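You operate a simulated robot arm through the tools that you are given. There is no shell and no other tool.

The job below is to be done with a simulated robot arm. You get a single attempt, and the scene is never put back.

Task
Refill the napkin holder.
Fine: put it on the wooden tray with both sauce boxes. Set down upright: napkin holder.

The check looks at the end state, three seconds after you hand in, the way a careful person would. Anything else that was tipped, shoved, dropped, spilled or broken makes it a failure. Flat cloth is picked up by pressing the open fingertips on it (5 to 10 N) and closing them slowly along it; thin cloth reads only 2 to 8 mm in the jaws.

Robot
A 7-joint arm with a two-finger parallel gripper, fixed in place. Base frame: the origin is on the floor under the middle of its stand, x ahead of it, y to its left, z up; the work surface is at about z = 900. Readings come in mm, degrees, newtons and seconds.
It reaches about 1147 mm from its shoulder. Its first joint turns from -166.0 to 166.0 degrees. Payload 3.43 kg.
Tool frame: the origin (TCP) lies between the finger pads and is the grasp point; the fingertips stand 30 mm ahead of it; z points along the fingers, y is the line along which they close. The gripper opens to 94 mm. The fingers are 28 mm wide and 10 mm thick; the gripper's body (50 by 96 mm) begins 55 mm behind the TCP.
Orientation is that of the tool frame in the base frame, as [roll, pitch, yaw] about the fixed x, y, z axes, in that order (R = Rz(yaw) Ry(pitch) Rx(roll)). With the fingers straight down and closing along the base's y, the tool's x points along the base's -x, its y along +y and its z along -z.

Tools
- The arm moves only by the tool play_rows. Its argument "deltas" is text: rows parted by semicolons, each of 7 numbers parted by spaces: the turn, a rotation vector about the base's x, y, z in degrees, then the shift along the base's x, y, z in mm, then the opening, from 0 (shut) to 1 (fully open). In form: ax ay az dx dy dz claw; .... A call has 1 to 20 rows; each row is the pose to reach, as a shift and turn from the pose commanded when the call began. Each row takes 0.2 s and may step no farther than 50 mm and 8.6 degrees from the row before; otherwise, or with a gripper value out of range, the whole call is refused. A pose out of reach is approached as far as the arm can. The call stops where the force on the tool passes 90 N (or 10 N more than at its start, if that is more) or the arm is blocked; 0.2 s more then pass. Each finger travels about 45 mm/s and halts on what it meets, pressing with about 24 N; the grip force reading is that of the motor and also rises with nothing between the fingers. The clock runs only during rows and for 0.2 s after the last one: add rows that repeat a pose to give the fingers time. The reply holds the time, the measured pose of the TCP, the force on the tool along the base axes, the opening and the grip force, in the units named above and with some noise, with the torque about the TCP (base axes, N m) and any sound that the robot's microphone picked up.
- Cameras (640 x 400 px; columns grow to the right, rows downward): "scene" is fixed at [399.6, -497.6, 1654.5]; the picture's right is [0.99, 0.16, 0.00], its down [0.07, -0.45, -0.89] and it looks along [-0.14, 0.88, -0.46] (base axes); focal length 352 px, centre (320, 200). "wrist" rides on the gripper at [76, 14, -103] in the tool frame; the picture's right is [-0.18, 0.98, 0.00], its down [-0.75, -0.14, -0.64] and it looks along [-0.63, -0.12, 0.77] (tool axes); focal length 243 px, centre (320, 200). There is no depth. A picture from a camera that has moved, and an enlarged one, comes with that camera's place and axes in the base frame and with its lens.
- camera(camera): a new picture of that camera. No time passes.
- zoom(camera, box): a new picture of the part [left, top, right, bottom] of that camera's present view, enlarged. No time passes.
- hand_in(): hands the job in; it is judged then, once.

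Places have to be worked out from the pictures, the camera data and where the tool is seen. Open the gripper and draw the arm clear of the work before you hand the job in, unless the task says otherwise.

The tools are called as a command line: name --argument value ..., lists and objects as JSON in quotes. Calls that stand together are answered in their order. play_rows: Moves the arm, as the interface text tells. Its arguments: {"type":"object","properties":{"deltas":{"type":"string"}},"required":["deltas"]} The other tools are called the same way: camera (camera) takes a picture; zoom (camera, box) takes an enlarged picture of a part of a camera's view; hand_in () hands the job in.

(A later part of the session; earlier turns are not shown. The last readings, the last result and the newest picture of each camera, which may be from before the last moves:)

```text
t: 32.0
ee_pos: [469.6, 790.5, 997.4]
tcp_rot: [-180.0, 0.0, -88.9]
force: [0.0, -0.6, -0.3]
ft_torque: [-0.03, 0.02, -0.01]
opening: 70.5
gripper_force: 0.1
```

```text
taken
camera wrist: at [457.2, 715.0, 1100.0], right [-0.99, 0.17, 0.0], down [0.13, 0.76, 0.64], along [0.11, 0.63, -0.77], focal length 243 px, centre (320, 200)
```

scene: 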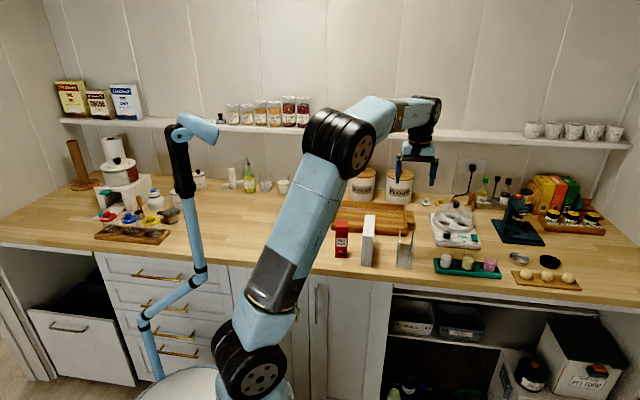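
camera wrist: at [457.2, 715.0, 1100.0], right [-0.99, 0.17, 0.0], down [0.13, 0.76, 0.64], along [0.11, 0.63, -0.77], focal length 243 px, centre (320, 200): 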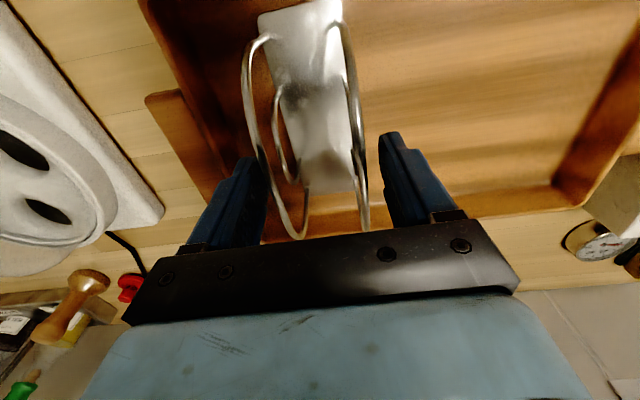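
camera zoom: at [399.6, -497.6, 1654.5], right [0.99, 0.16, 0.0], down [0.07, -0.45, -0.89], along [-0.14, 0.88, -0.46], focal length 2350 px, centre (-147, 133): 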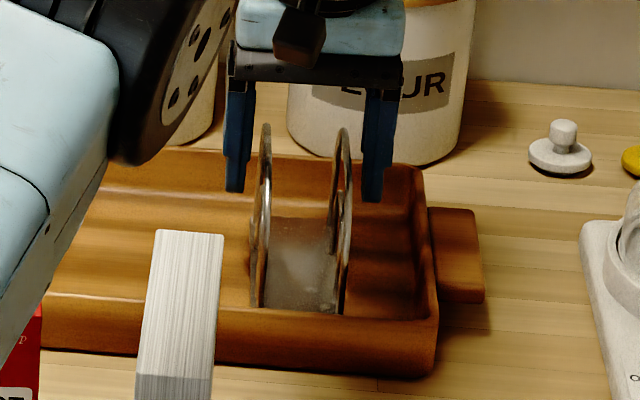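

The holder stands upright in the tray. I withdraw straight up, then travel over to the napkin stack.

play_rows --deltas "0 0 0 0 0 10 0.75; 0 0 0 0 0 25 0.75; 0 0 0 0 0 50 0.75; 0 0 0 0 0 80 0.75; 0 0 0 0 0 110 0.75; 0 0 0 -5 -20 130 1; 0 0 0 -15 -55 140 1; 0 0 0 -25 -95 145 1; 0 0 0 -35 -135 145 1; 0 0 0 -45 -170 145 1; 0 0 0 -55 -205 145 1; 0 0 0 -65.5 -235.5 145 1; 0 0 0 -65.5 -235.5 145 1"

camera --camera "wrist"

zoom --camera "wrist" --box '[200, 0, 440, 200]'

zoom --camera "scene" --box '[330, 160, 450, 260]'

```text
t: 34.8
ee_pos: [404.1, 556.1, 1142.0]
tcp_rot: [-180.0, 0.0, -88.9]
force: [-1.0, 0.5, 0.2]
ft_torque: [0.01, 0.02, 0.01]
opening: 94.0
gripper_force: 0.0
```

```text
taken
camera wrist: at [391.0, 479.2, 1244.9], right [-0.99, 0.17, 0.0], down [0.13, 0.76, 0.64], along [0.11, 0.63, -0.77], focal length 243 px, centre (320, 200)
```

wrist: 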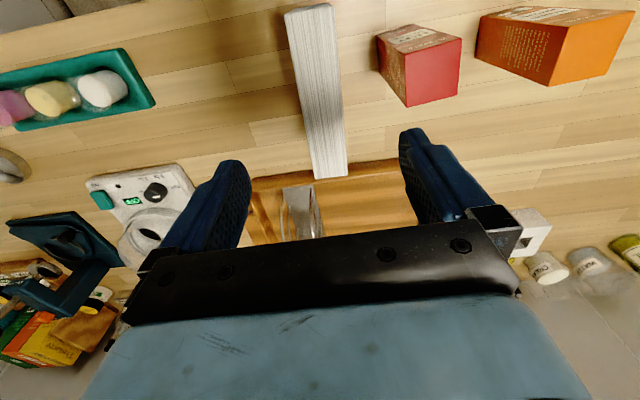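

```text
2.00 times, centred on (320, 100) of wrist
camera zoom: at [391.0, 479.2, 1244.9], right [-0.99, 0.17, 0.0], down [0.13, 0.76, 0.64], along [0.11, 0.63, -0.77], focal length 485 px, centre (320, 400)
```

zoom: 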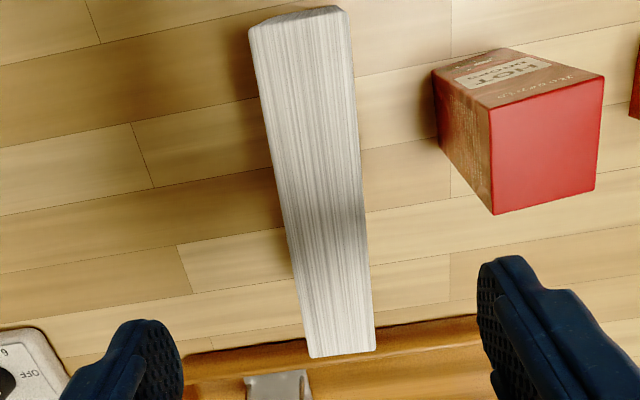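

```text
4.00 times, centred on (390, 210) of scene
camera zoom: at [399.6, -497.6, 1654.5], right [0.99, 0.16, 0.0], down [0.07, -0.45, -0.89], along [-0.14, 0.88, -0.46], focal length 1410 px, centre (40, 160)
```

zoom: 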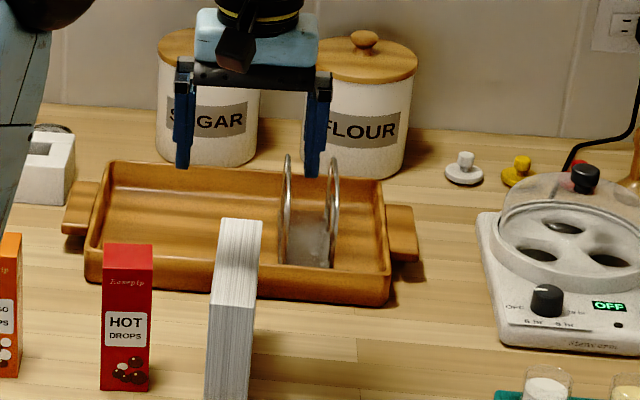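

Stack measures about x 384–421, y 486–630, top ≈1022. I plan to pinch only the top ~20 mm so the fingertips stay above the holder's arch tops (~1004) when the stack is seated. I align (yaw −90, x 402.5, y 558) and descend to TCP 1035 to verify the overlap visually.

play_rows --deltas "0 0 -1 -1.5 2 -25 1; 0 0 -1 -1.5 2 -50 1; 0 0 -1 -1.5 2 -75 1; 0 0 -1 -1.5 2 -95 1; 0 0 -1 -1.5 2 -107 1; 0 0 -1 -1.5 2 -107 1; 0 0 -1 -1.5 2 -107 1"

zoom --camera "scene" --box '[340, 190, 400, 275]'

camera --camera "wrist"

```text
t: 36.4
ee_pos: [401.4, 557.9, 1035.6]
tcp_rot: [180.0, 0.0, -89.9]
force: [0.3, 0.5, 0.8]
ft_torque: [0.02, -0.02, -0.04]
opening: 94.1
gripper_force: 0.0
```

```text
4.71 times, centred on (370, 232) of scene
camera zoom: at [399.6, -497.6, 1654.5], right [0.99, 0.16, 0.0], down [0.07, -0.45, -0.89], along [-0.14, 0.88, -0.46], focal length 1659 px, centre (85, 47)
```

zoom: 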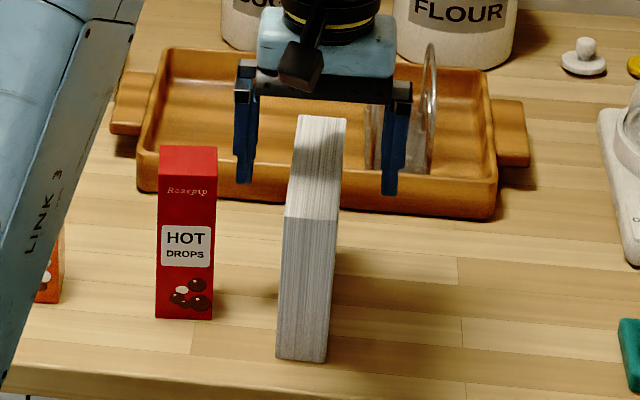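

```text
taken
camera wrist: at [388.5, 481.8, 1138.3], right [-0.98, 0.18, 0.0], down [0.14, 0.75, 0.64], along [0.12, 0.63, -0.77], focal length 243 px, centre (320, 200)
```

wrist: 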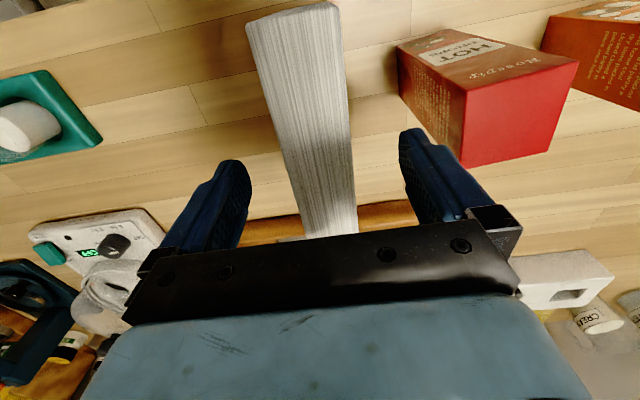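

Visually the fingertips overlap the stack top by ~13–17 mm; I go 6 mm lower for ~20+ mm overlap and close gently.

play_rows --deltas "0 0 0 0.5 0 -3 1; 0 0 0 0.5 0 -6 1; 0 0 0 0.5 0 -6 0.85; 0 0 0 0.5 0 -6 0.7; 0 0 0 0.5 0 -6 0.55; 0 0 0 0.5 0 -6 0.45; 0 0 0 0.5 0 -6 0.38; 0 0 0 0.5 0 -6 0.3; 0 0 0 0.5 0 -6 0.2; 0 0 0 0.5 0 -6 0.2; 0 0 0 0.5 0 -6 0.2"

zoom --camera "scene" --box '[340, 190, 400, 275]'

camera --camera "wrist"

```text
t: 38.8
ee_pos: [402.8, 558.0, 1029.5]
tcp_rot: [-180.0, 0.0, -90.1]
force: [0.2, 1.2, 4.4]
ft_torque: [-0.01, -0.06, -0.08]
opening: 36.5
gripper_force: 23.9
```

```text
4.71 times, centred on (370, 232) of scene
camera zoom: at [399.6, -497.6, 1654.5], right [0.99, 0.16, 0.0], down [0.07, -0.45, -0.89], along [-0.14, 0.88, -0.46], focal length 1659 px, centre (85, 47)
```

zoom: 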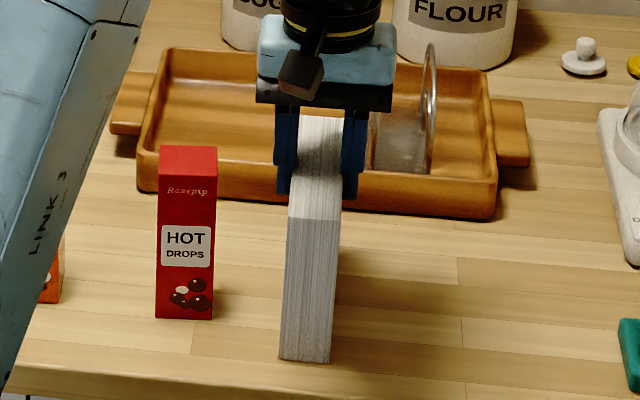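

```text
taken
camera wrist: at [389.0, 481.8, 1132.2], right [-0.98, 0.18, 0.0], down [0.14, 0.75, 0.64], along [0.12, 0.63, -0.77], focal length 243 px, centre (320, 200)
```

wrist: 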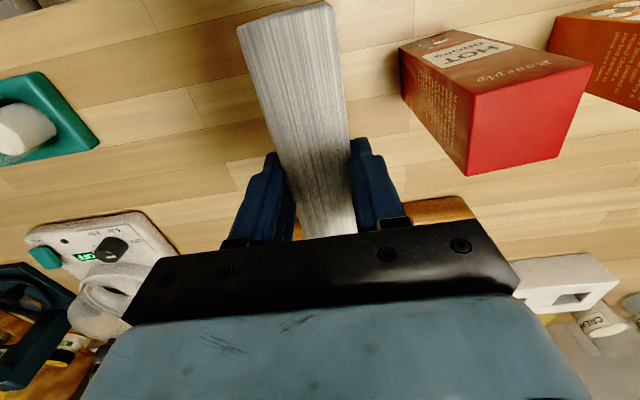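

Firm grip at 36.5 mm. I test-lift slowly 10 mm and check for slip and weight.

play_rows --deltas "0 0 0 0 0 2 0.1; 0 0 0 0 0 4 0.1; 0 0 0 0 0 6 0.1; 0 0 0 0 0 8 0.1; 0 0 0 0 0 10 0.1; 0 0 0 0 0 10 0.1; 0 0 0 0 0 10 0.1"

zoom --camera "scene" --box '[340, 190, 400, 275]'

camera --camera "wrist"

```text
t: 40.4
ee_pos: [403.3, 557.5, 1039.5]
tcp_rot: [-180.0, 0.1, -89.8]
force: [-0.1, 0.1, -0.5]
ft_torque: [-0.01, 0.01, 0.03]
opening: 36.5
gripper_force: 24.0
```

```text
4.71 times, centred on (370, 232) of scene
camera zoom: at [399.6, -497.6, 1654.5], right [0.99, 0.16, 0.0], down [0.07, -0.45, -0.89], along [-0.14, 0.88, -0.46], focal length 1659 px, centre (85, 47)
```

zoom: 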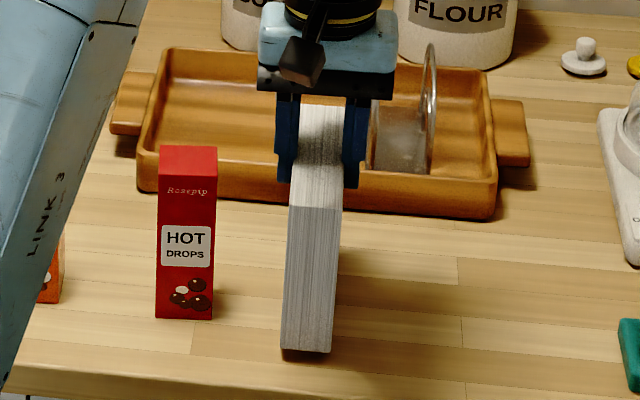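

```text
taken
camera wrist: at [389.2, 481.6, 1142.2], right [-0.98, 0.18, 0.0], down [0.14, 0.75, 0.64], along [0.12, 0.63, -0.77], focal length 243 px, centre (320, 200)
```

wrist: 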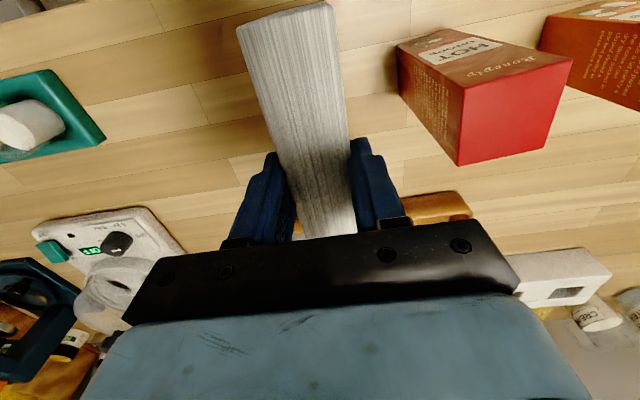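

Stack lifted cleanly (very light, no slip). I raise it so its bottom clears the holder arches and carry it toward the holder.

play_rows --deltas "0 0 0 0 0 8 0.1; 0 0 0 0 0 20 0.1; 0 0 0 0 0 35 0.1; 0 0 0 0 0 50 0.1; 0 0 0 0 0 65 0.1; 0 0 0 0 0 80 0.1; 0 0 0 0 0 95 0.1; 0 0 0 0 0 110 0.1; 0 0 0 0 5 122 0.1; 0 0 0 3 15 130 0.1; 0 0 0.1 9 32 135 0.1; 0 0 0.2 16 55 135 0.1; 0 0 0.3 24 82 135 0.1; 0 0 0.5 32 110 135 0.1; 0 0 0.7 40 138 135 0.1; 0 0 0.9 48 166 135 0.1; 0 0 1 56 194 135 0.1; 0 0 1 62 217 135 0.1; 0 0 1 66.5 233 135 0.1; 0 0 1 66.5 237 135 0.1"

zoom --camera "scene" --box '[340, 140, 440, 250]'

camera --camera "wrist"

```text
t: 44.6
ee_pos: [470.3, 794.5, 1172.8]
tcp_rot: [179.9, 0.0, -88.9]
force: [0.7, -0.7, -0.5]
ft_torque: [0.0, 0.02, -0.01]
opening: 36.2
gripper_force: 24.2
```

```text
3.64 times, centred on (390, 195) of scene
camera zoom: at [399.6, -497.6, 1654.5], right [0.99, 0.16, 0.0], down [0.07, -0.45, -0.89], along [-0.14, 0.88, -0.46], focal length 1282 px, centre (66, 218)
```

zoom: 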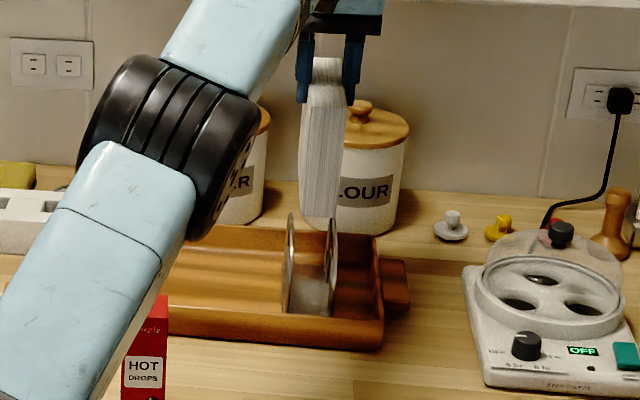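

```text
taken
camera wrist: at [456.9, 718.7, 1276.7], right [-0.99, 0.17, 0.0], down [0.13, 0.76, 0.64], along [0.11, 0.63, -0.77], focal length 243 px, centre (320, 200)
```

wrist: 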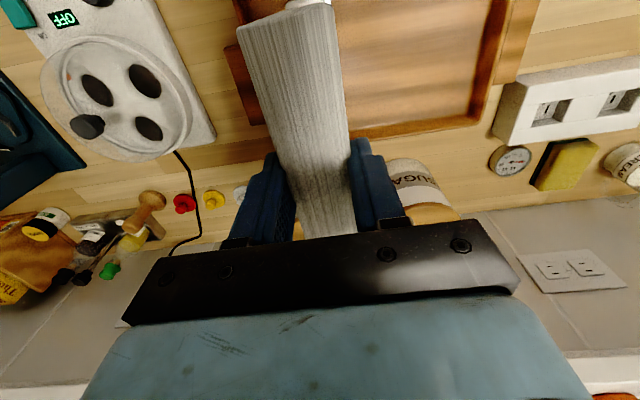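

I zoom to check lateral alignment of the stack's bottom with the two arches.

zoom --camera "scene" --box '[370, 150, 420, 235]'

zoom --camera "wrist" --box '[220, 0, 380, 100]'

```text
4.71 times, centred on (395, 192) of scene
camera zoom: at [399.6, -497.6, 1654.5], right [0.99, 0.16, 0.0], down [0.07, -0.45, -0.89], along [-0.14, 0.88, -0.46], focal length 1659 px, centre (-33, 235)
```

zoom: 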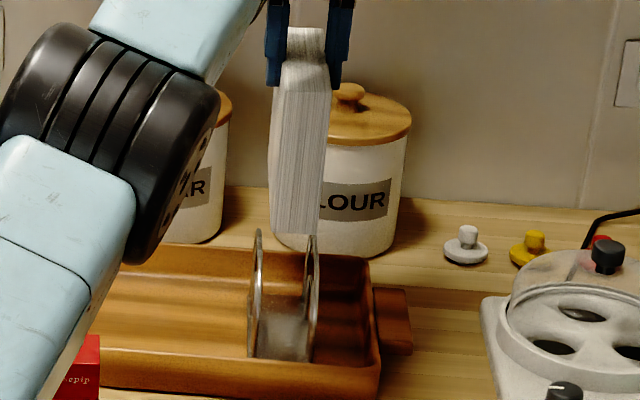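

```text
4.00 times, centred on (300, 50) of wrist
camera zoom: at [456.9, 718.7, 1276.7], right [-0.99, 0.17, 0.0], down [0.13, 0.76, 0.64], along [0.11, 0.63, -0.77], focal length 970 px, centre (400, 800)
```

zoom: 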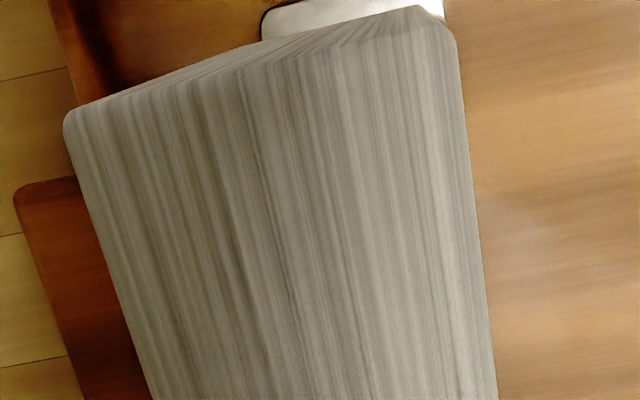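

Alignment looks within ~1–2 mm. I lower until the stack's bottom is just above the arch tops and check again.

play_rows --deltas "0 0 0 0 0 -8 0.1; 0 0 0 0 0 -16 0.1; 0 0 0 0 0 -24 0.1; 0 0 0 0 0 -28 0.1; 0 0 0 0 0 -28 0.1"

zoom --camera "scene" --box '[375, 170, 415, 235]'

```text
t: 45.8
ee_pos: [469.6, 793.9, 1146.1]
tcp_rot: [180.0, 0.1, -89.0]
force: [-0.4, 1.4, -1.0]
ft_torque: [-0.01, 0.0, 0.0]
opening: 36.4
gripper_force: 23.5
```

```text
6.15 times, centred on (395, 202) of scene
camera zoom: at [399.6, -497.6, 1654.5], right [0.99, 0.16, 0.0], down [0.07, -0.45, -0.89], along [-0.14, 0.88, -0.46], focal length 2170 px, centre (-142, 185)
```

zoom: 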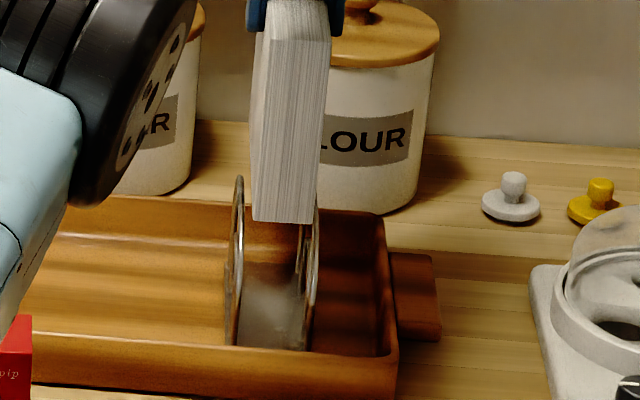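

Alignment is good to about a millimetre or two. I lower 8 mm in small steps through the entry region, watching force.

play_rows --deltas "0 0 0 0 0 -2 0.1; 0 0 0 0 0 -4 0.1; 0 0 0 0 0 -6 0.1; 0 0 0 0 0 -8 0.1; 0 0 0 0 0 -8 0.1"

```text
t: 47.0
ee_pos: [469.7, 794.8, 1136.3]
tcp_rot: [180.0, 0.0, -88.8]
force: [-1.1, -0.6, -0.5]
ft_torque: [0.02, -0.02, 0.0]
opening: 36.2
gripper_force: 23.7
```

play_rows --deltas "0 0 0 0 0 -2 0.1; 0 0 0 0 0 -4 0.1; 0 0 0 0 0 -6 0.1; 0 0 0 0 0 -6 0.1"

zoom --camera "scene" --box '[375, 170, 415, 235]'

```text
t: 48.0
ee_pos: [469.4, 795.3, 1131.0]
tcp_rot: [180.0, 0.0, -88.9]
force: [-0.5, -0.9, -1.2]
ft_torque: [0.03, -0.02, -0.02]
opening: 36.4
gripper_force: 23.8
```

```text
6.15 times, centred on (395, 202) of scene
camera zoom: at [399.6, -497.6, 1654.5], right [0.99, 0.16, 0.0], down [0.07, -0.45, -0.89], along [-0.14, 0.88, -0.46], focal length 2170 px, centre (-142, 185)
```

zoom: 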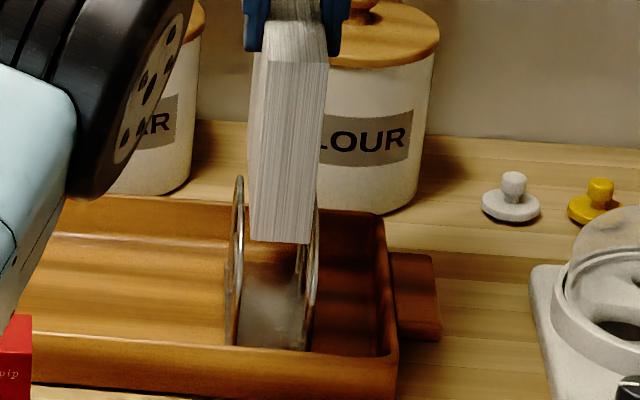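

No contact; bottom ≈1001. Continuing down 12 mm in 2 mm steps.

play_rows --deltas "0 0 0 0 0 -2 0.1; 0 0 0 0 0 -4 0.1; 0 0 0 0 0 -6 0.1; 0 0 0 0 0 -8 0.1; 0 0 0 0 0 -10 0.1; 0 0 0 0 0 -12 0.1; 0 0 0 0 0 -12 0.1"

zoom --camera "scene" --box '[375, 170, 415, 235]'

```text
t: 49.6
ee_pos: [469.5, 794.4, 1120.3]
tcp_rot: [180.0, 0.0, -89.0]
force: [-0.1, 0.8, -0.5]
ft_torque: [-0.01, 0.0, 0.02]
opening: 36.5
gripper_force: 23.5
```

```text
6.15 times, centred on (395, 202) of scene
camera zoom: at [399.6, -497.6, 1654.5], right [0.99, 0.16, 0.0], down [0.07, -0.45, -0.89], along [-0.14, 0.88, -0.46], focal length 2170 px, centre (-142, 185)
```

zoom: 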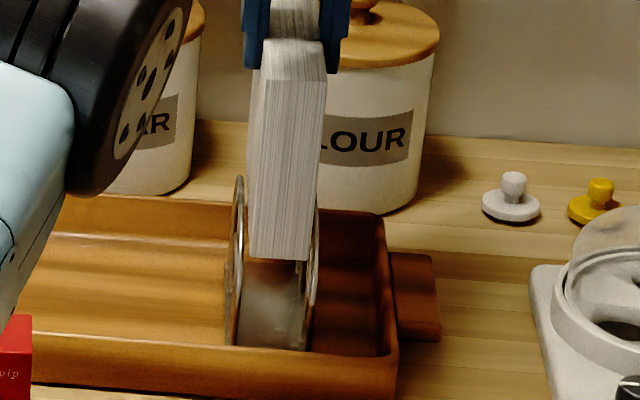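

Bottom is now below the arch tops without contact — the stack is between the walls. Continuing downward.

play_rows --deltas "0 0 0 0 0 -3 0.1; 0 0 0 0 0 -6 0.1; 0 0 0 0 0 -9 0.1; 0 0 0 0 0 -12 0.1; 0 0 0 0 0 -15 0.1; 0 0 0 0 0 -18 0.1; 0 0 0 0 0 -21 0.1; 0 0 0 0 0 -24 0.1; 0 0 0 0 0 -24 0.1"

zoom --camera "scene" --box '[375, 170, 415, 235]'

```text
t: 51.6
ee_pos: [469.6, 794.6, 1094.7]
tcp_rot: [-179.9, 0.0, -88.9]
force: [0.8, 0.4, -1.4]
ft_torque: [0.04, 0.01, 0.01]
opening: 36.2
gripper_force: 23.7
```

```text
6.15 times, centred on (395, 202) of scene
camera zoom: at [399.6, -497.6, 1654.5], right [0.99, 0.16, 0.0], down [0.07, -0.45, -0.89], along [-0.14, 0.88, -0.46], focal length 2170 px, centre (-142, 185)
```

zoom: 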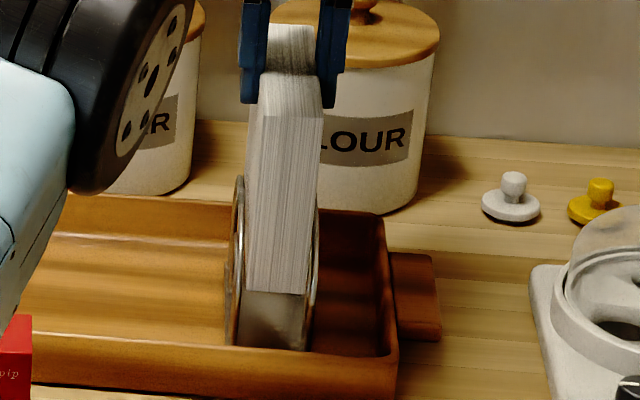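

Going in smoothly. Another 36 mm down, then fine steps.

play_rows --deltas "0 0 0 0 0 -3 0.1; 0 0 0 0 0 -6 0.1; 0 0 0 0 0 -9 0.1; 0 0 0 0 0 -12 0.1; 0 0 0 0 0 -15 0.1; 0 0 0 0 0 -18 0.1; 0 0 0 0 0 -21 0.1; 0 0 0 0 0 -24 0.1; 0 0 0 0 0 -27 0.1; 0 0 0 0 0 -30 0.1; 0 0 0 0 0 -33 0.1; 0 0 0 0 0 -36 0.1; 0 0 0 0 0 -36 0.1"

zoom --camera "scene" --box '[375, 170, 415, 235]'

```text
t: 54.4
ee_pos: [470.4, 793.8, 1058.3]
tcp_rot: [180.0, 0.1, -89.0]
force: [0.4, -0.4, -1.8]
ft_torque: [0.01, -0.01, 0.01]
opening: 36.2
gripper_force: 24.1
```

```text
6.15 times, centred on (395, 202) of scene
camera zoom: at [399.6, -497.6, 1654.5], right [0.99, 0.16, 0.0], down [0.07, -0.45, -0.89], along [-0.14, 0.88, -0.46], focal length 2170 px, centre (-142, 185)
```

zoom: 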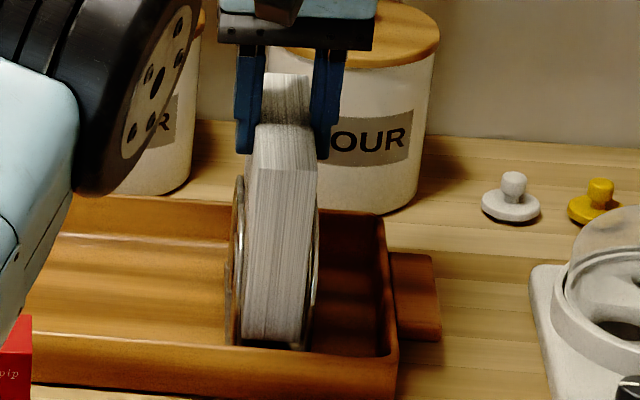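

About 20 mm remain to the seat. Lower 12 mm, then 2 mm steps with force checks.

play_rows --deltas "0 0 0 0 0 -3 0.1; 0 0 0 0 0 -6 0.1; 0 0 0 0 0 -9 0.1; 0 0 0 0 0 -12 0.1; 0 0 0 0 0 -12 0.1"

zoom --camera "scene" --box '[375, 170, 415, 235]'

```text
t: 55.6
ee_pos: [469.3, 794.5, 1047.7]
tcp_rot: [-180.0, -0.1, -89.1]
force: [-0.2, -0.4, -1.8]
ft_torque: [0.02, 0.02, 0.01]
opening: 36.6
gripper_force: 23.8
```

```text
6.15 times, centred on (395, 202) of scene
camera zoom: at [399.6, -497.6, 1654.5], right [0.99, 0.16, 0.0], down [0.07, -0.45, -0.89], along [-0.14, 0.88, -0.46], focal length 2170 px, centre (-142, 185)
```

zoom: 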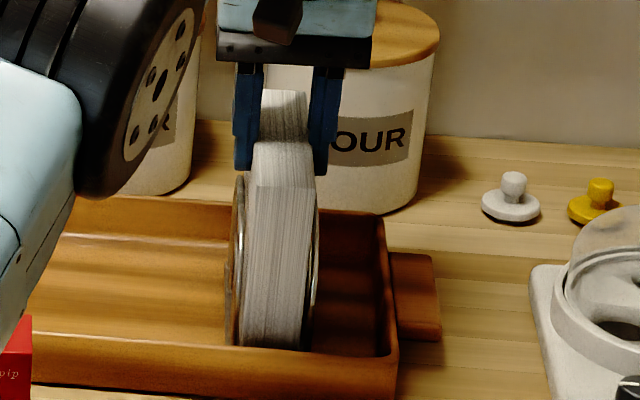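

Fingertips are near the arch height (~1018 vs ~1004). I step down 4 mm at a time now.

play_rows --deltas "0 0 0 0 0 -1 0.1; 0 0 0 0 0 -2 0.1; 0 0 0 0 0 -3 0.1; 0 0 0 0 0 -4 0.1; 0 0 0 0 0 -4 0.1"

```text
t: 56.8
ee_pos: [469.1, 794.7, 1041.7]
tcp_rot: [180.0, 0.1, -88.9]
force: [-0.5, 0.4, -0.5]
ft_torque: [0.0, 0.03, -0.01]
opening: 36.5
gripper_force: 23.8
```

play_rows --deltas "0 0 0 0 0 -1 0.1; 0 0 0 0 0 -2 0.1; 0 0 0 0 0 -2 0.1"

zoom --camera "scene" --box '[375, 170, 415, 235]'

```text
t: 57.6
ee_pos: [469.7, 793.6, 1041.8]
tcp_rot: [180.0, 0.0, -89.1]
force: [0.5, -0.5, -0.3]
ft_torque: [0.0, -0.01, 0.0]
opening: 36.2
gripper_force: 24.2
```

```text
6.15 times, centred on (395, 202) of scene
camera zoom: at [399.6, -497.6, 1654.5], right [0.99, 0.16, 0.0], down [0.07, -0.45, -0.89], along [-0.14, 0.88, -0.46], focal length 2170 px, centre (-142, 185)
```

zoom: 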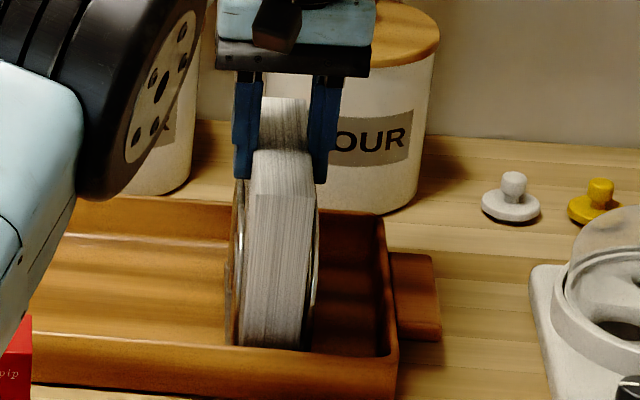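

Still no clear contact. Another 2–3 mm.

play_rows --deltas "0 0 0 0 0 -1 0.1; 0 0 0 0 0 -2 0.1; 0 0 0 0 0 -2 0.1"

```text
t: 58.4
ee_pos: [469.8, 794.7, 1038.9]
tcp_rot: [-179.9, -0.1, -88.9]
force: [0.0, -0.1, -1.1]
ft_torque: [0.02, -0.02, 0.01]
opening: 35.9
gripper_force: 24.0
```

play_rows --deltas "0 0 0 0 0 -1 0.1; 0 0 0 0 0 -2 0.1; 0 0 0 0 0 -2 0.1"

zoom --camera "scene" --box '[375, 180, 405, 230]'

```text
t: 59.2
ee_pos: [469.2, 794.8, 1039.6]
tcp_rot: [-179.9, 0.1, -89.0]
force: [1.2, 1.5, 14.6]
ft_torque: [-0.34, -0.04, 0.04]
opening: 36.5
gripper_force: 24.2
```

```text
8.00 times, centred on (390, 205) of scene
camera zoom: at [399.6, -497.6, 1654.5], right [0.99, 0.16, 0.0], down [0.07, -0.45, -0.89], along [-0.14, 0.88, -0.46], focal length 2820 px, centre (-240, 160)
```

zoom: 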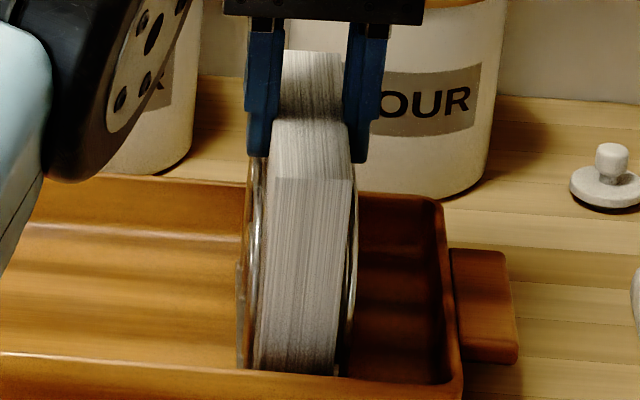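

Contact at the expected seated height (+14.6 N). I lift 2 mm to relieve pressure and keep the tips clear of the arches, then open gently.

play_rows --deltas "0 0 0 0 0 1.5 0.1; 0 0 0 0 0 2 0.1; 0 0 0 0 0 2 0.42; 0 0 0 0 0 2 0.46; 0 0 0 0 0 2 0.5; 0 0 0 0 0 2 0.55; 0 0 0 0 0 2 0.55"

zoom --camera "scene" --box '[375, 180, 405, 230]'

camera --camera "wrist"

```text
t: 60.8
ee_pos: [470.2, 795.1, 1040.3]
tcp_rot: [-180.0, 0.1, -88.9]
force: [-0.1, 0.2, -0.5]
ft_torque: [0.01, -0.01, 0.0]
opening: 51.9
gripper_force: 0.1
```

```text
8.00 times, centred on (390, 205) of scene
camera zoom: at [399.6, -497.6, 1654.5], right [0.99, 0.16, 0.0], down [0.07, -0.45, -0.89], along [-0.14, 0.88, -0.46], focal length 2820 px, centre (-240, 160)
```

zoom: 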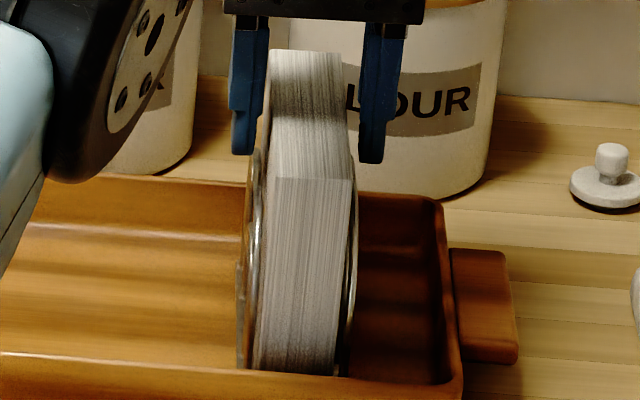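

```text
taken
camera wrist: at [457.1, 718.7, 1142.5], right [-0.99, 0.17, 0.0], down [0.13, 0.76, 0.64], along [0.11, 0.63, -0.77], focal length 243 px, centre (320, 200)
```

wrist: 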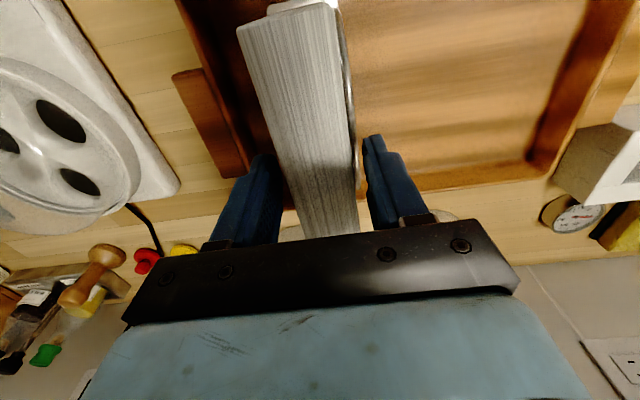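

The napkins stand in the holder. I withdraw straight up and go to the red HOT DROPS box (est. centre (307,543), yaw ≈ +5°).

play_rows --deltas "0 0 0 0 0 10 0.6; 0 0 0 0 0 30 0.7; 0 0 0 0 0 60 0.8; 0 0 0 0 0 95 0.9; 0 0 0 -8 -15 115 1; 0 0 0.5 -24 -40 120 1; 0 0 1 -42 -70 120 1; 0 0 1.5 -60 -100 120 1; 0 0 2 -78 -130 120 1; 0 0 2.5 -96 -160 120 1; 0 0 3 -114 -190 120 1; 0 0 3.5 -132 -220 120 1; 0 0 4 -150 -243 120 1; 0 0 4 -162 -252 120 1; 0 0 4 -162 -252 120 1"

camera --camera "wrist"

zoom --camera "wrist" --box '[200, 0, 440, 200]'

zoom --camera "scene" --box '[290, 160, 430, 270]'

```text
t: 64.0
ee_pos: [307.2, 539.9, 1157.0]
tcp_rot: [-180.0, 0.0, -84.9]
force: [-0.7, 0.1, 1.0]
ft_torque: [-0.04, 0.0, -0.03]
opening: 93.8
gripper_force: 0.1
```

```text
taken
camera wrist: at [300.2, 465.2, 1262.5], right [-1.0, 0.1, 0.0], down [0.07, 0.76, 0.64], along [0.06, 0.64, -0.77], focal length 243 px, centre (320, 200)
```

wrist: 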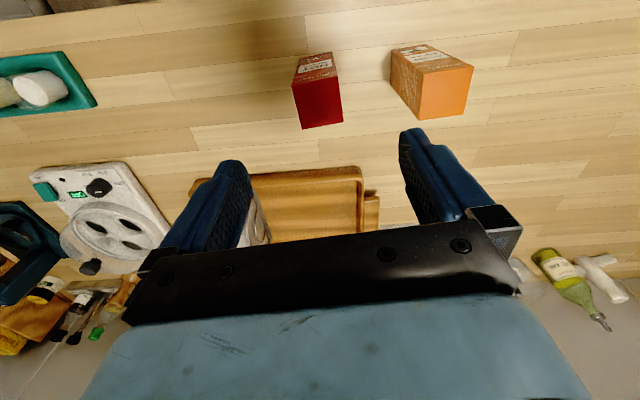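

```text
2.00 times, centred on (320, 100) of wrist
camera zoom: at [300.2, 465.2, 1262.5], right [-1.0, 0.1, 0.0], down [0.07, 0.76, 0.64], along [0.06, 0.64, -0.77], focal length 485 px, centre (320, 400)
```

zoom: 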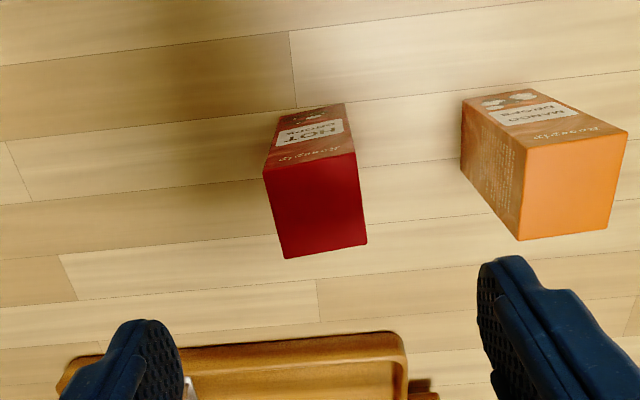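

```text
3.64 times, centred on (360, 215) of scene
camera zoom: at [399.6, -497.6, 1654.5], right [0.99, 0.16, 0.0], down [0.07, -0.45, -0.89], along [-0.14, 0.88, -0.46], focal length 1282 px, centre (174, 146)
```

zoom: 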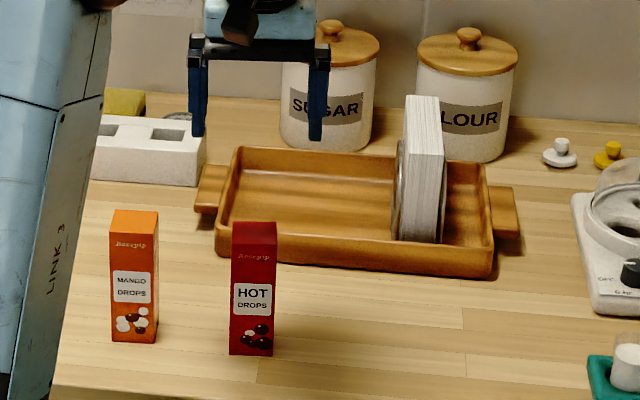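

Napkins and holder look great. Red box top centre measured (309,544), yaw ≈ +6°. I descend on it with fingers open.

play_rows --deltas "0 0 1.2 1.8 4 -30 1; 0 0 1.2 1.8 4 -60 1; 0 0 1.2 1.8 4 -90 1; 0 0 1.2 1.8 4 -115 1; 0 0 1.2 1.8 4 -135 1; 0 0 1.2 1.8 4 -150 1; 0 0 1.2 1.8 4 -157 1; 0 0 1.2 1.8 4 -157 1"

camera --camera "wrist"

zoom --camera "scene" --box '[290, 190, 390, 270]'

```text
t: 65.8
ee_pos: [307.9, 546.1, 1002.8]
tcp_rot: [-180.0, 0.1, -83.9]
force: [-0.3, 0.3, -0.3]
ft_torque: [0.02, 0.0, 0.01]
opening: 94.1
gripper_force: 0.0
```

```text
taken
camera wrist: at [304.2, 469.5, 1105.9], right [-1.0, 0.08, 0.0], down [0.06, 0.76, 0.64], along [0.05, 0.64, -0.77], focal length 243 px, centre (320, 200)
```

wrist: 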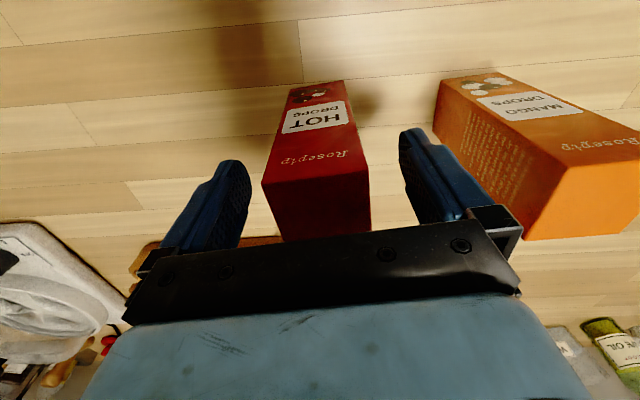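

```text
5.00 times, centred on (340, 230) of scene
camera zoom: at [399.6, -497.6, 1654.5], right [0.99, 0.16, 0.0], down [0.07, -0.45, -0.89], along [-0.14, 0.88, -0.46], focal length 1763 px, centre (220, 50)
```

zoom: 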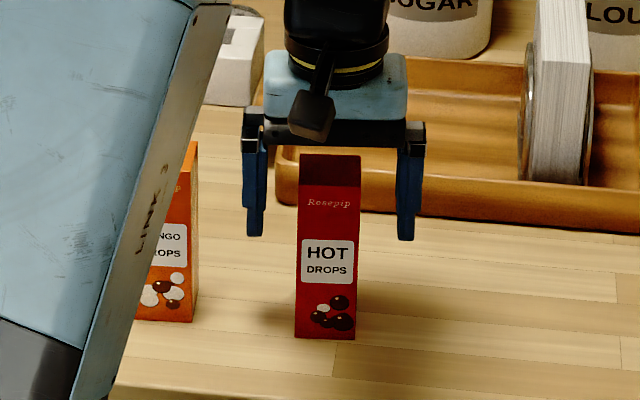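

The red box is centred between the fingers. Closing gently.

play_rows --deltas "0 0 0 0 0 0 0.85; 0 0 0 0 0 0 0.7; 0 0 0 0 0 0 0.58; 0 0 0 0 0 0 0.5; 0 0 0 0 0 0 0.44; 0 0 0 0 0 0 0.35; 0 0 0 0 0 0 0.3; 0 0 0 0 0 0 0.3"

zoom --camera "scene" --box '[290, 190, 390, 270]'

```text
t: 67.6
ee_pos: [310.3, 545.6, 1002.8]
tcp_rot: [179.9, -0.1, -83.9]
force: [0.3, 0.1, 1.4]
ft_torque: [-0.01, -0.02, 0.03]
opening: 47.0
gripper_force: 23.6
```

```text
5.00 times, centred on (340, 230) of scene
camera zoom: at [399.6, -497.6, 1654.5], right [0.99, 0.16, 0.0], down [0.07, -0.45, -0.89], along [-0.14, 0.88, -0.46], focal length 1763 px, centre (220, 50)
```

zoom: 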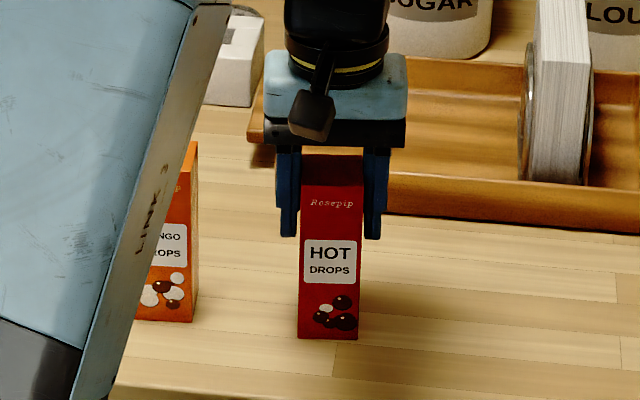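

Gripped (47 mm, 23.6 N). I test-lift slowly.

play_rows --deltas "0 0 0 0 0 2 0.2; 0 0 0 0 0 4 0.2; 0 0 0 0 0 7 0.2; 0 0 0 0 0 10 0.2; 0 0 0 0 0 10 0.2; 0 0 0 0 0 10 0.2"

zoom --camera "scene" --box '[290, 190, 390, 270]'

camera --camera "wrist"

```text
t: 69.0
ee_pos: [310.1, 546.7, 1013.0]
tcp_rot: [-180.0, 0.0, -83.7]
force: [0.0, 0.3, -1.0]
ft_torque: [0.0, 0.02, -0.03]
opening: 47.1
gripper_force: 23.6
```

```text
5.00 times, centred on (340, 230) of scene
camera zoom: at [399.6, -497.6, 1654.5], right [0.99, 0.16, 0.0], down [0.07, -0.45, -0.89], along [-0.14, 0.88, -0.46], focal length 1763 px, centre (220, 50)
```

zoom: 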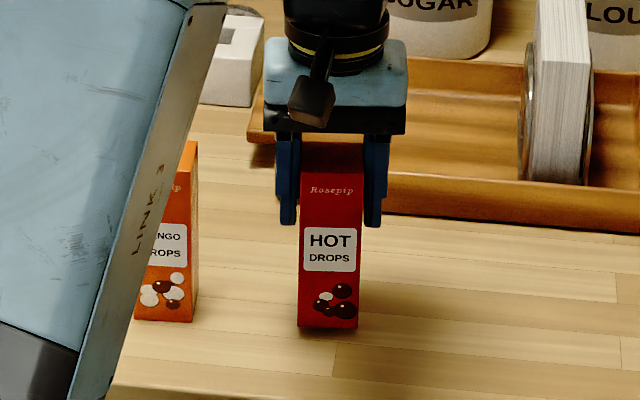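

```text
taken
camera wrist: at [303.9, 469.6, 1116.1], right [-1.0, 0.08, 0.0], down [0.06, 0.76, 0.64], along [0.05, 0.64, -0.77], focal length 243 px, centre (320, 200)
```

wrist: 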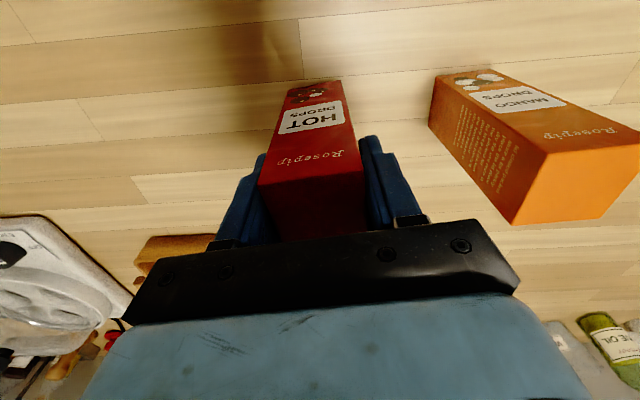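

Lifted cleanly. I raise it to clear the rim and carry it to the tray middle-left (target (382,790), squared to the tray).

play_rows --deltas "0 0 0 0 0 8 0.2; 0 0 0 0 0 20 0.2; 0 0 0 0 0 34 0.2; 0 0 0 0 0 48 0.2; 0 0 0 0 0 60 0.2; 0 0 0 0 6 70 0.2; 0 0 -0.3 4 18 75 0.2; 0 0 -0.7 11 38 75 0.2; 0 0 -1.2 19 62 75 0.2; 0 0 -1.7 27 88 75 0.2; 0 0 -2.2 35 114 75 0.2; 0 0 -2.7 43 140 75 0.2; 0 0 -3.2 51 166 75 0.2; 0 0 -3.7 58 190 75 0.2; 0 0 -4.2 64 212 75 0.2; 0 0 -4.7 69 230 75 0.2; 0 0 -5 72 241 75 0.2; 0 0 -5.2 72 244 75 0.2; 0 0 -5.2 72 244 75 0.2"

zoom --camera "scene" --box '[310, 150, 430, 245]'

camera --camera "wrist"

```text
t: 73.0
ee_pos: [380.8, 790.5, 1087.2]
tcp_rot: [180.0, 0.0, -89.0]
force: [0.6, 0.8, -1.3]
ft_torque: [0.01, -0.03, -0.01]
opening: 47.2
gripper_force: 24.1
```

```text
4.21 times, centred on (370, 198) of scene
camera zoom: at [399.6, -497.6, 1654.5], right [0.99, 0.16, 0.0], down [0.07, -0.45, -0.89], along [-0.14, 0.88, -0.46], focal length 1484 px, centre (110, 210)
```

zoom: 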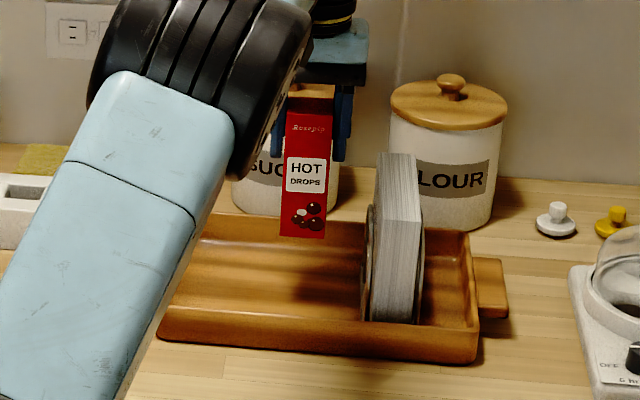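

```text
taken
camera wrist: at [369.2, 714.6, 1190.7], right [-0.99, 0.17, 0.0], down [0.13, 0.76, 0.64], along [0.11, 0.63, -0.77], focal length 243 px, centre (320, 200)
```

wrist: 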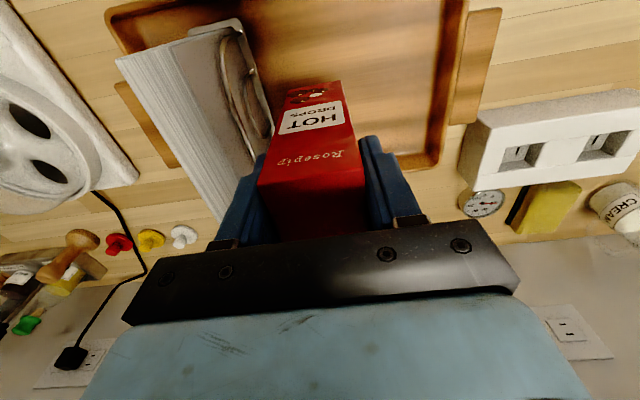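

Clearances are fine (~27 mm between the finger and the holder). Lowering most of the way.

play_rows --deltas "0 0 0 0 0 -6 0.2; 0 0 0 0 0 -15 0.2; 0 0 0 0 0 -25 0.2; 0 0 0 0 0 -35 0.2; 0 0 0 0 0 -45 0.2; 0 0 0 0 0 -55 0.2; 0 0 0 0 0 -63 0.2; 0 0 0 0 0 -68 0.2; 0 0 0 0 0 -68 0.2"

zoom --camera "scene" --box '[310, 150, 430, 245]'

```text
t: 75.0
ee_pos: [382.0, 790.7, 1018.5]
tcp_rot: [179.9, 0.0, -89.0]
force: [-0.3, 0.2, -1.7]
ft_torque: [0.04, -0.02, -0.03]
opening: 47.1
gripper_force: 24.1
```

```text
4.21 times, centred on (370, 198) of scene
camera zoom: at [399.6, -497.6, 1654.5], right [0.99, 0.16, 0.0], down [0.07, -0.45, -0.89], along [-0.14, 0.88, -0.46], focal length 1484 px, centre (110, 210)
```

zoom: 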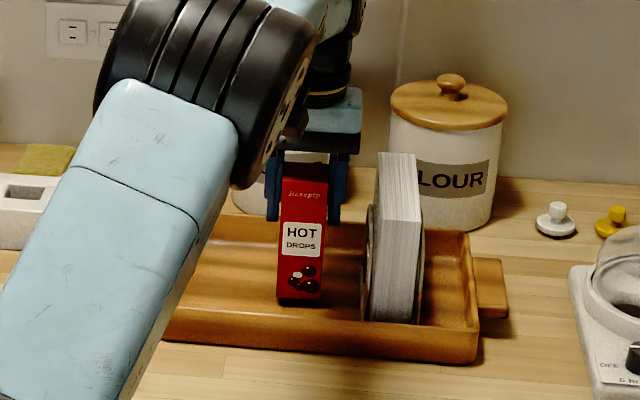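

Still hanging, ~10 mm to go by my estimate. Fine steps now.

play_rows --deltas "0 0 0 0 0 -1.5 0.2; 0 0 0 0 0 -3 0.2; 0 0 0 0 0 -4.5 0.2; 0 0 0 0 0 -6 0.2; 0 0 0 0 0 -6 0.2"

```text
t: 76.2
ee_pos: [381.5, 790.3, 1013.4]
tcp_rot: [-179.9, 0.1, -89.0]
force: [1.0, -0.4, -2.4]
ft_torque: [0.02, -0.02, -0.02]
opening: 47.1
gripper_force: 24.2
```

play_rows --deltas "0 0 0 0 0 -1 0.2; 0 0 0 0 0 -2 0.2; 0 0 0 0 0 -2 0.2"

```text
t: 77.0
ee_pos: [381.4, 791.1, 1010.8]
tcp_rot: [179.9, 0.1, -88.8]
force: [-0.5, -0.7, -1.7]
ft_torque: [0.03, -0.01, 0.02]
opening: 47.1
gripper_force: 24.5
```

play_rows --deltas "0 0 0 0 0 -1 0.2; 0 0 0 0 0 -2 0.2; 0 0 0 0 0 -2 0.2"

```text
t: 77.8
ee_pos: [382.6, 790.6, 1008.7]
tcp_rot: [180.0, 0.1, -88.8]
force: [0.6, 0.2, -2.5]
ft_torque: [-0.01, 0.04, -0.02]
opening: 47.2
gripper_force: 23.9
```

play_rows --deltas "0 0 0 0 0 -1 0.2; 0 0 0 0 0 -1.5 0.2; 0 0 0 0 0 -1.5 0.2"

```text
t: 78.6
ee_pos: [380.9, 790.8, 1008.1]
tcp_rot: [179.9, 0.1, -88.9]
force: [0.6, 1.3, 8.5]
ft_torque: [-0.1, -0.1, 0.02]
opening: 47.2
gripper_force: 24.6
```

Contact (+8.5 N): the red box is on the tray floor. I relieve slightly and open to ~62 mm.

play_rows --deltas "0 0 0 0 0 0.8 0.2; 0 0 0 0 0 0.8 0.2; 0 0 0 0 0 0.8 0.53; 0 0 0 0 0 0.8 0.58; 0 0 0 0 0 0.8 0.64; 0 0 0 0 0 0.8 0.66; 0 0 0 0 0 0.8 0.66"

zoom --camera "scene" --box '[310, 150, 430, 245]'

camera --camera "wrist"

```text
t: 80.2
ee_pos: [381.7, 789.8, 1008.8]
tcp_rot: [-179.9, 0.1, -88.9]
force: [0.0, 0.4, 0.2]
ft_torque: [0.02, 0.0, 0.02]
opening: 62.1
gripper_force: 0.0
```

```text
4.21 times, centred on (370, 198) of scene
camera zoom: at [399.6, -497.6, 1654.5], right [0.99, 0.16, 0.0], down [0.07, -0.45, -0.89], along [-0.14, 0.88, -0.46], focal length 1484 px, centre (110, 210)
```

zoom: 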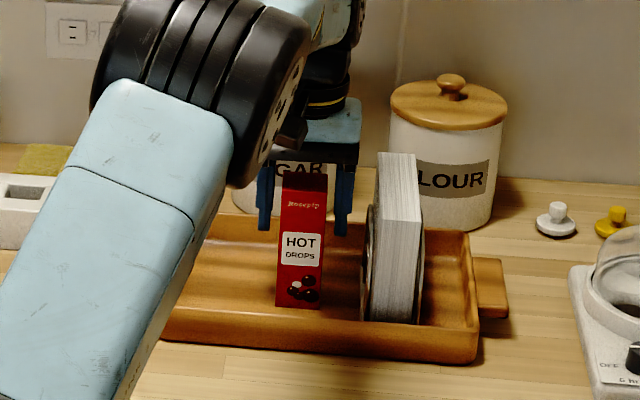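

```text
taken
camera wrist: at [368.9, 714.4, 1112.0], right [-0.99, 0.17, 0.0], down [0.13, 0.76, 0.64], along [0.11, 0.63, -0.77], focal length 243 px, centre (320, 200)
```

wrist: 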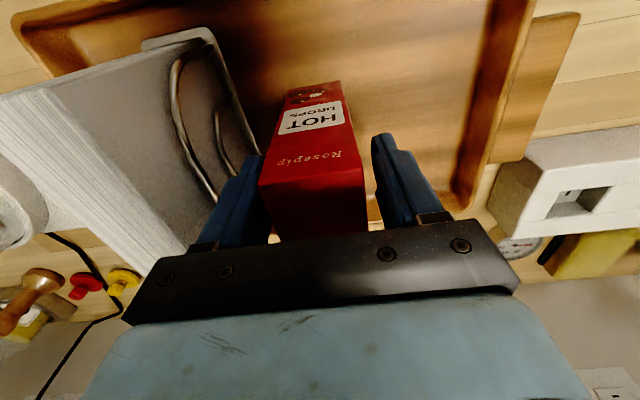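

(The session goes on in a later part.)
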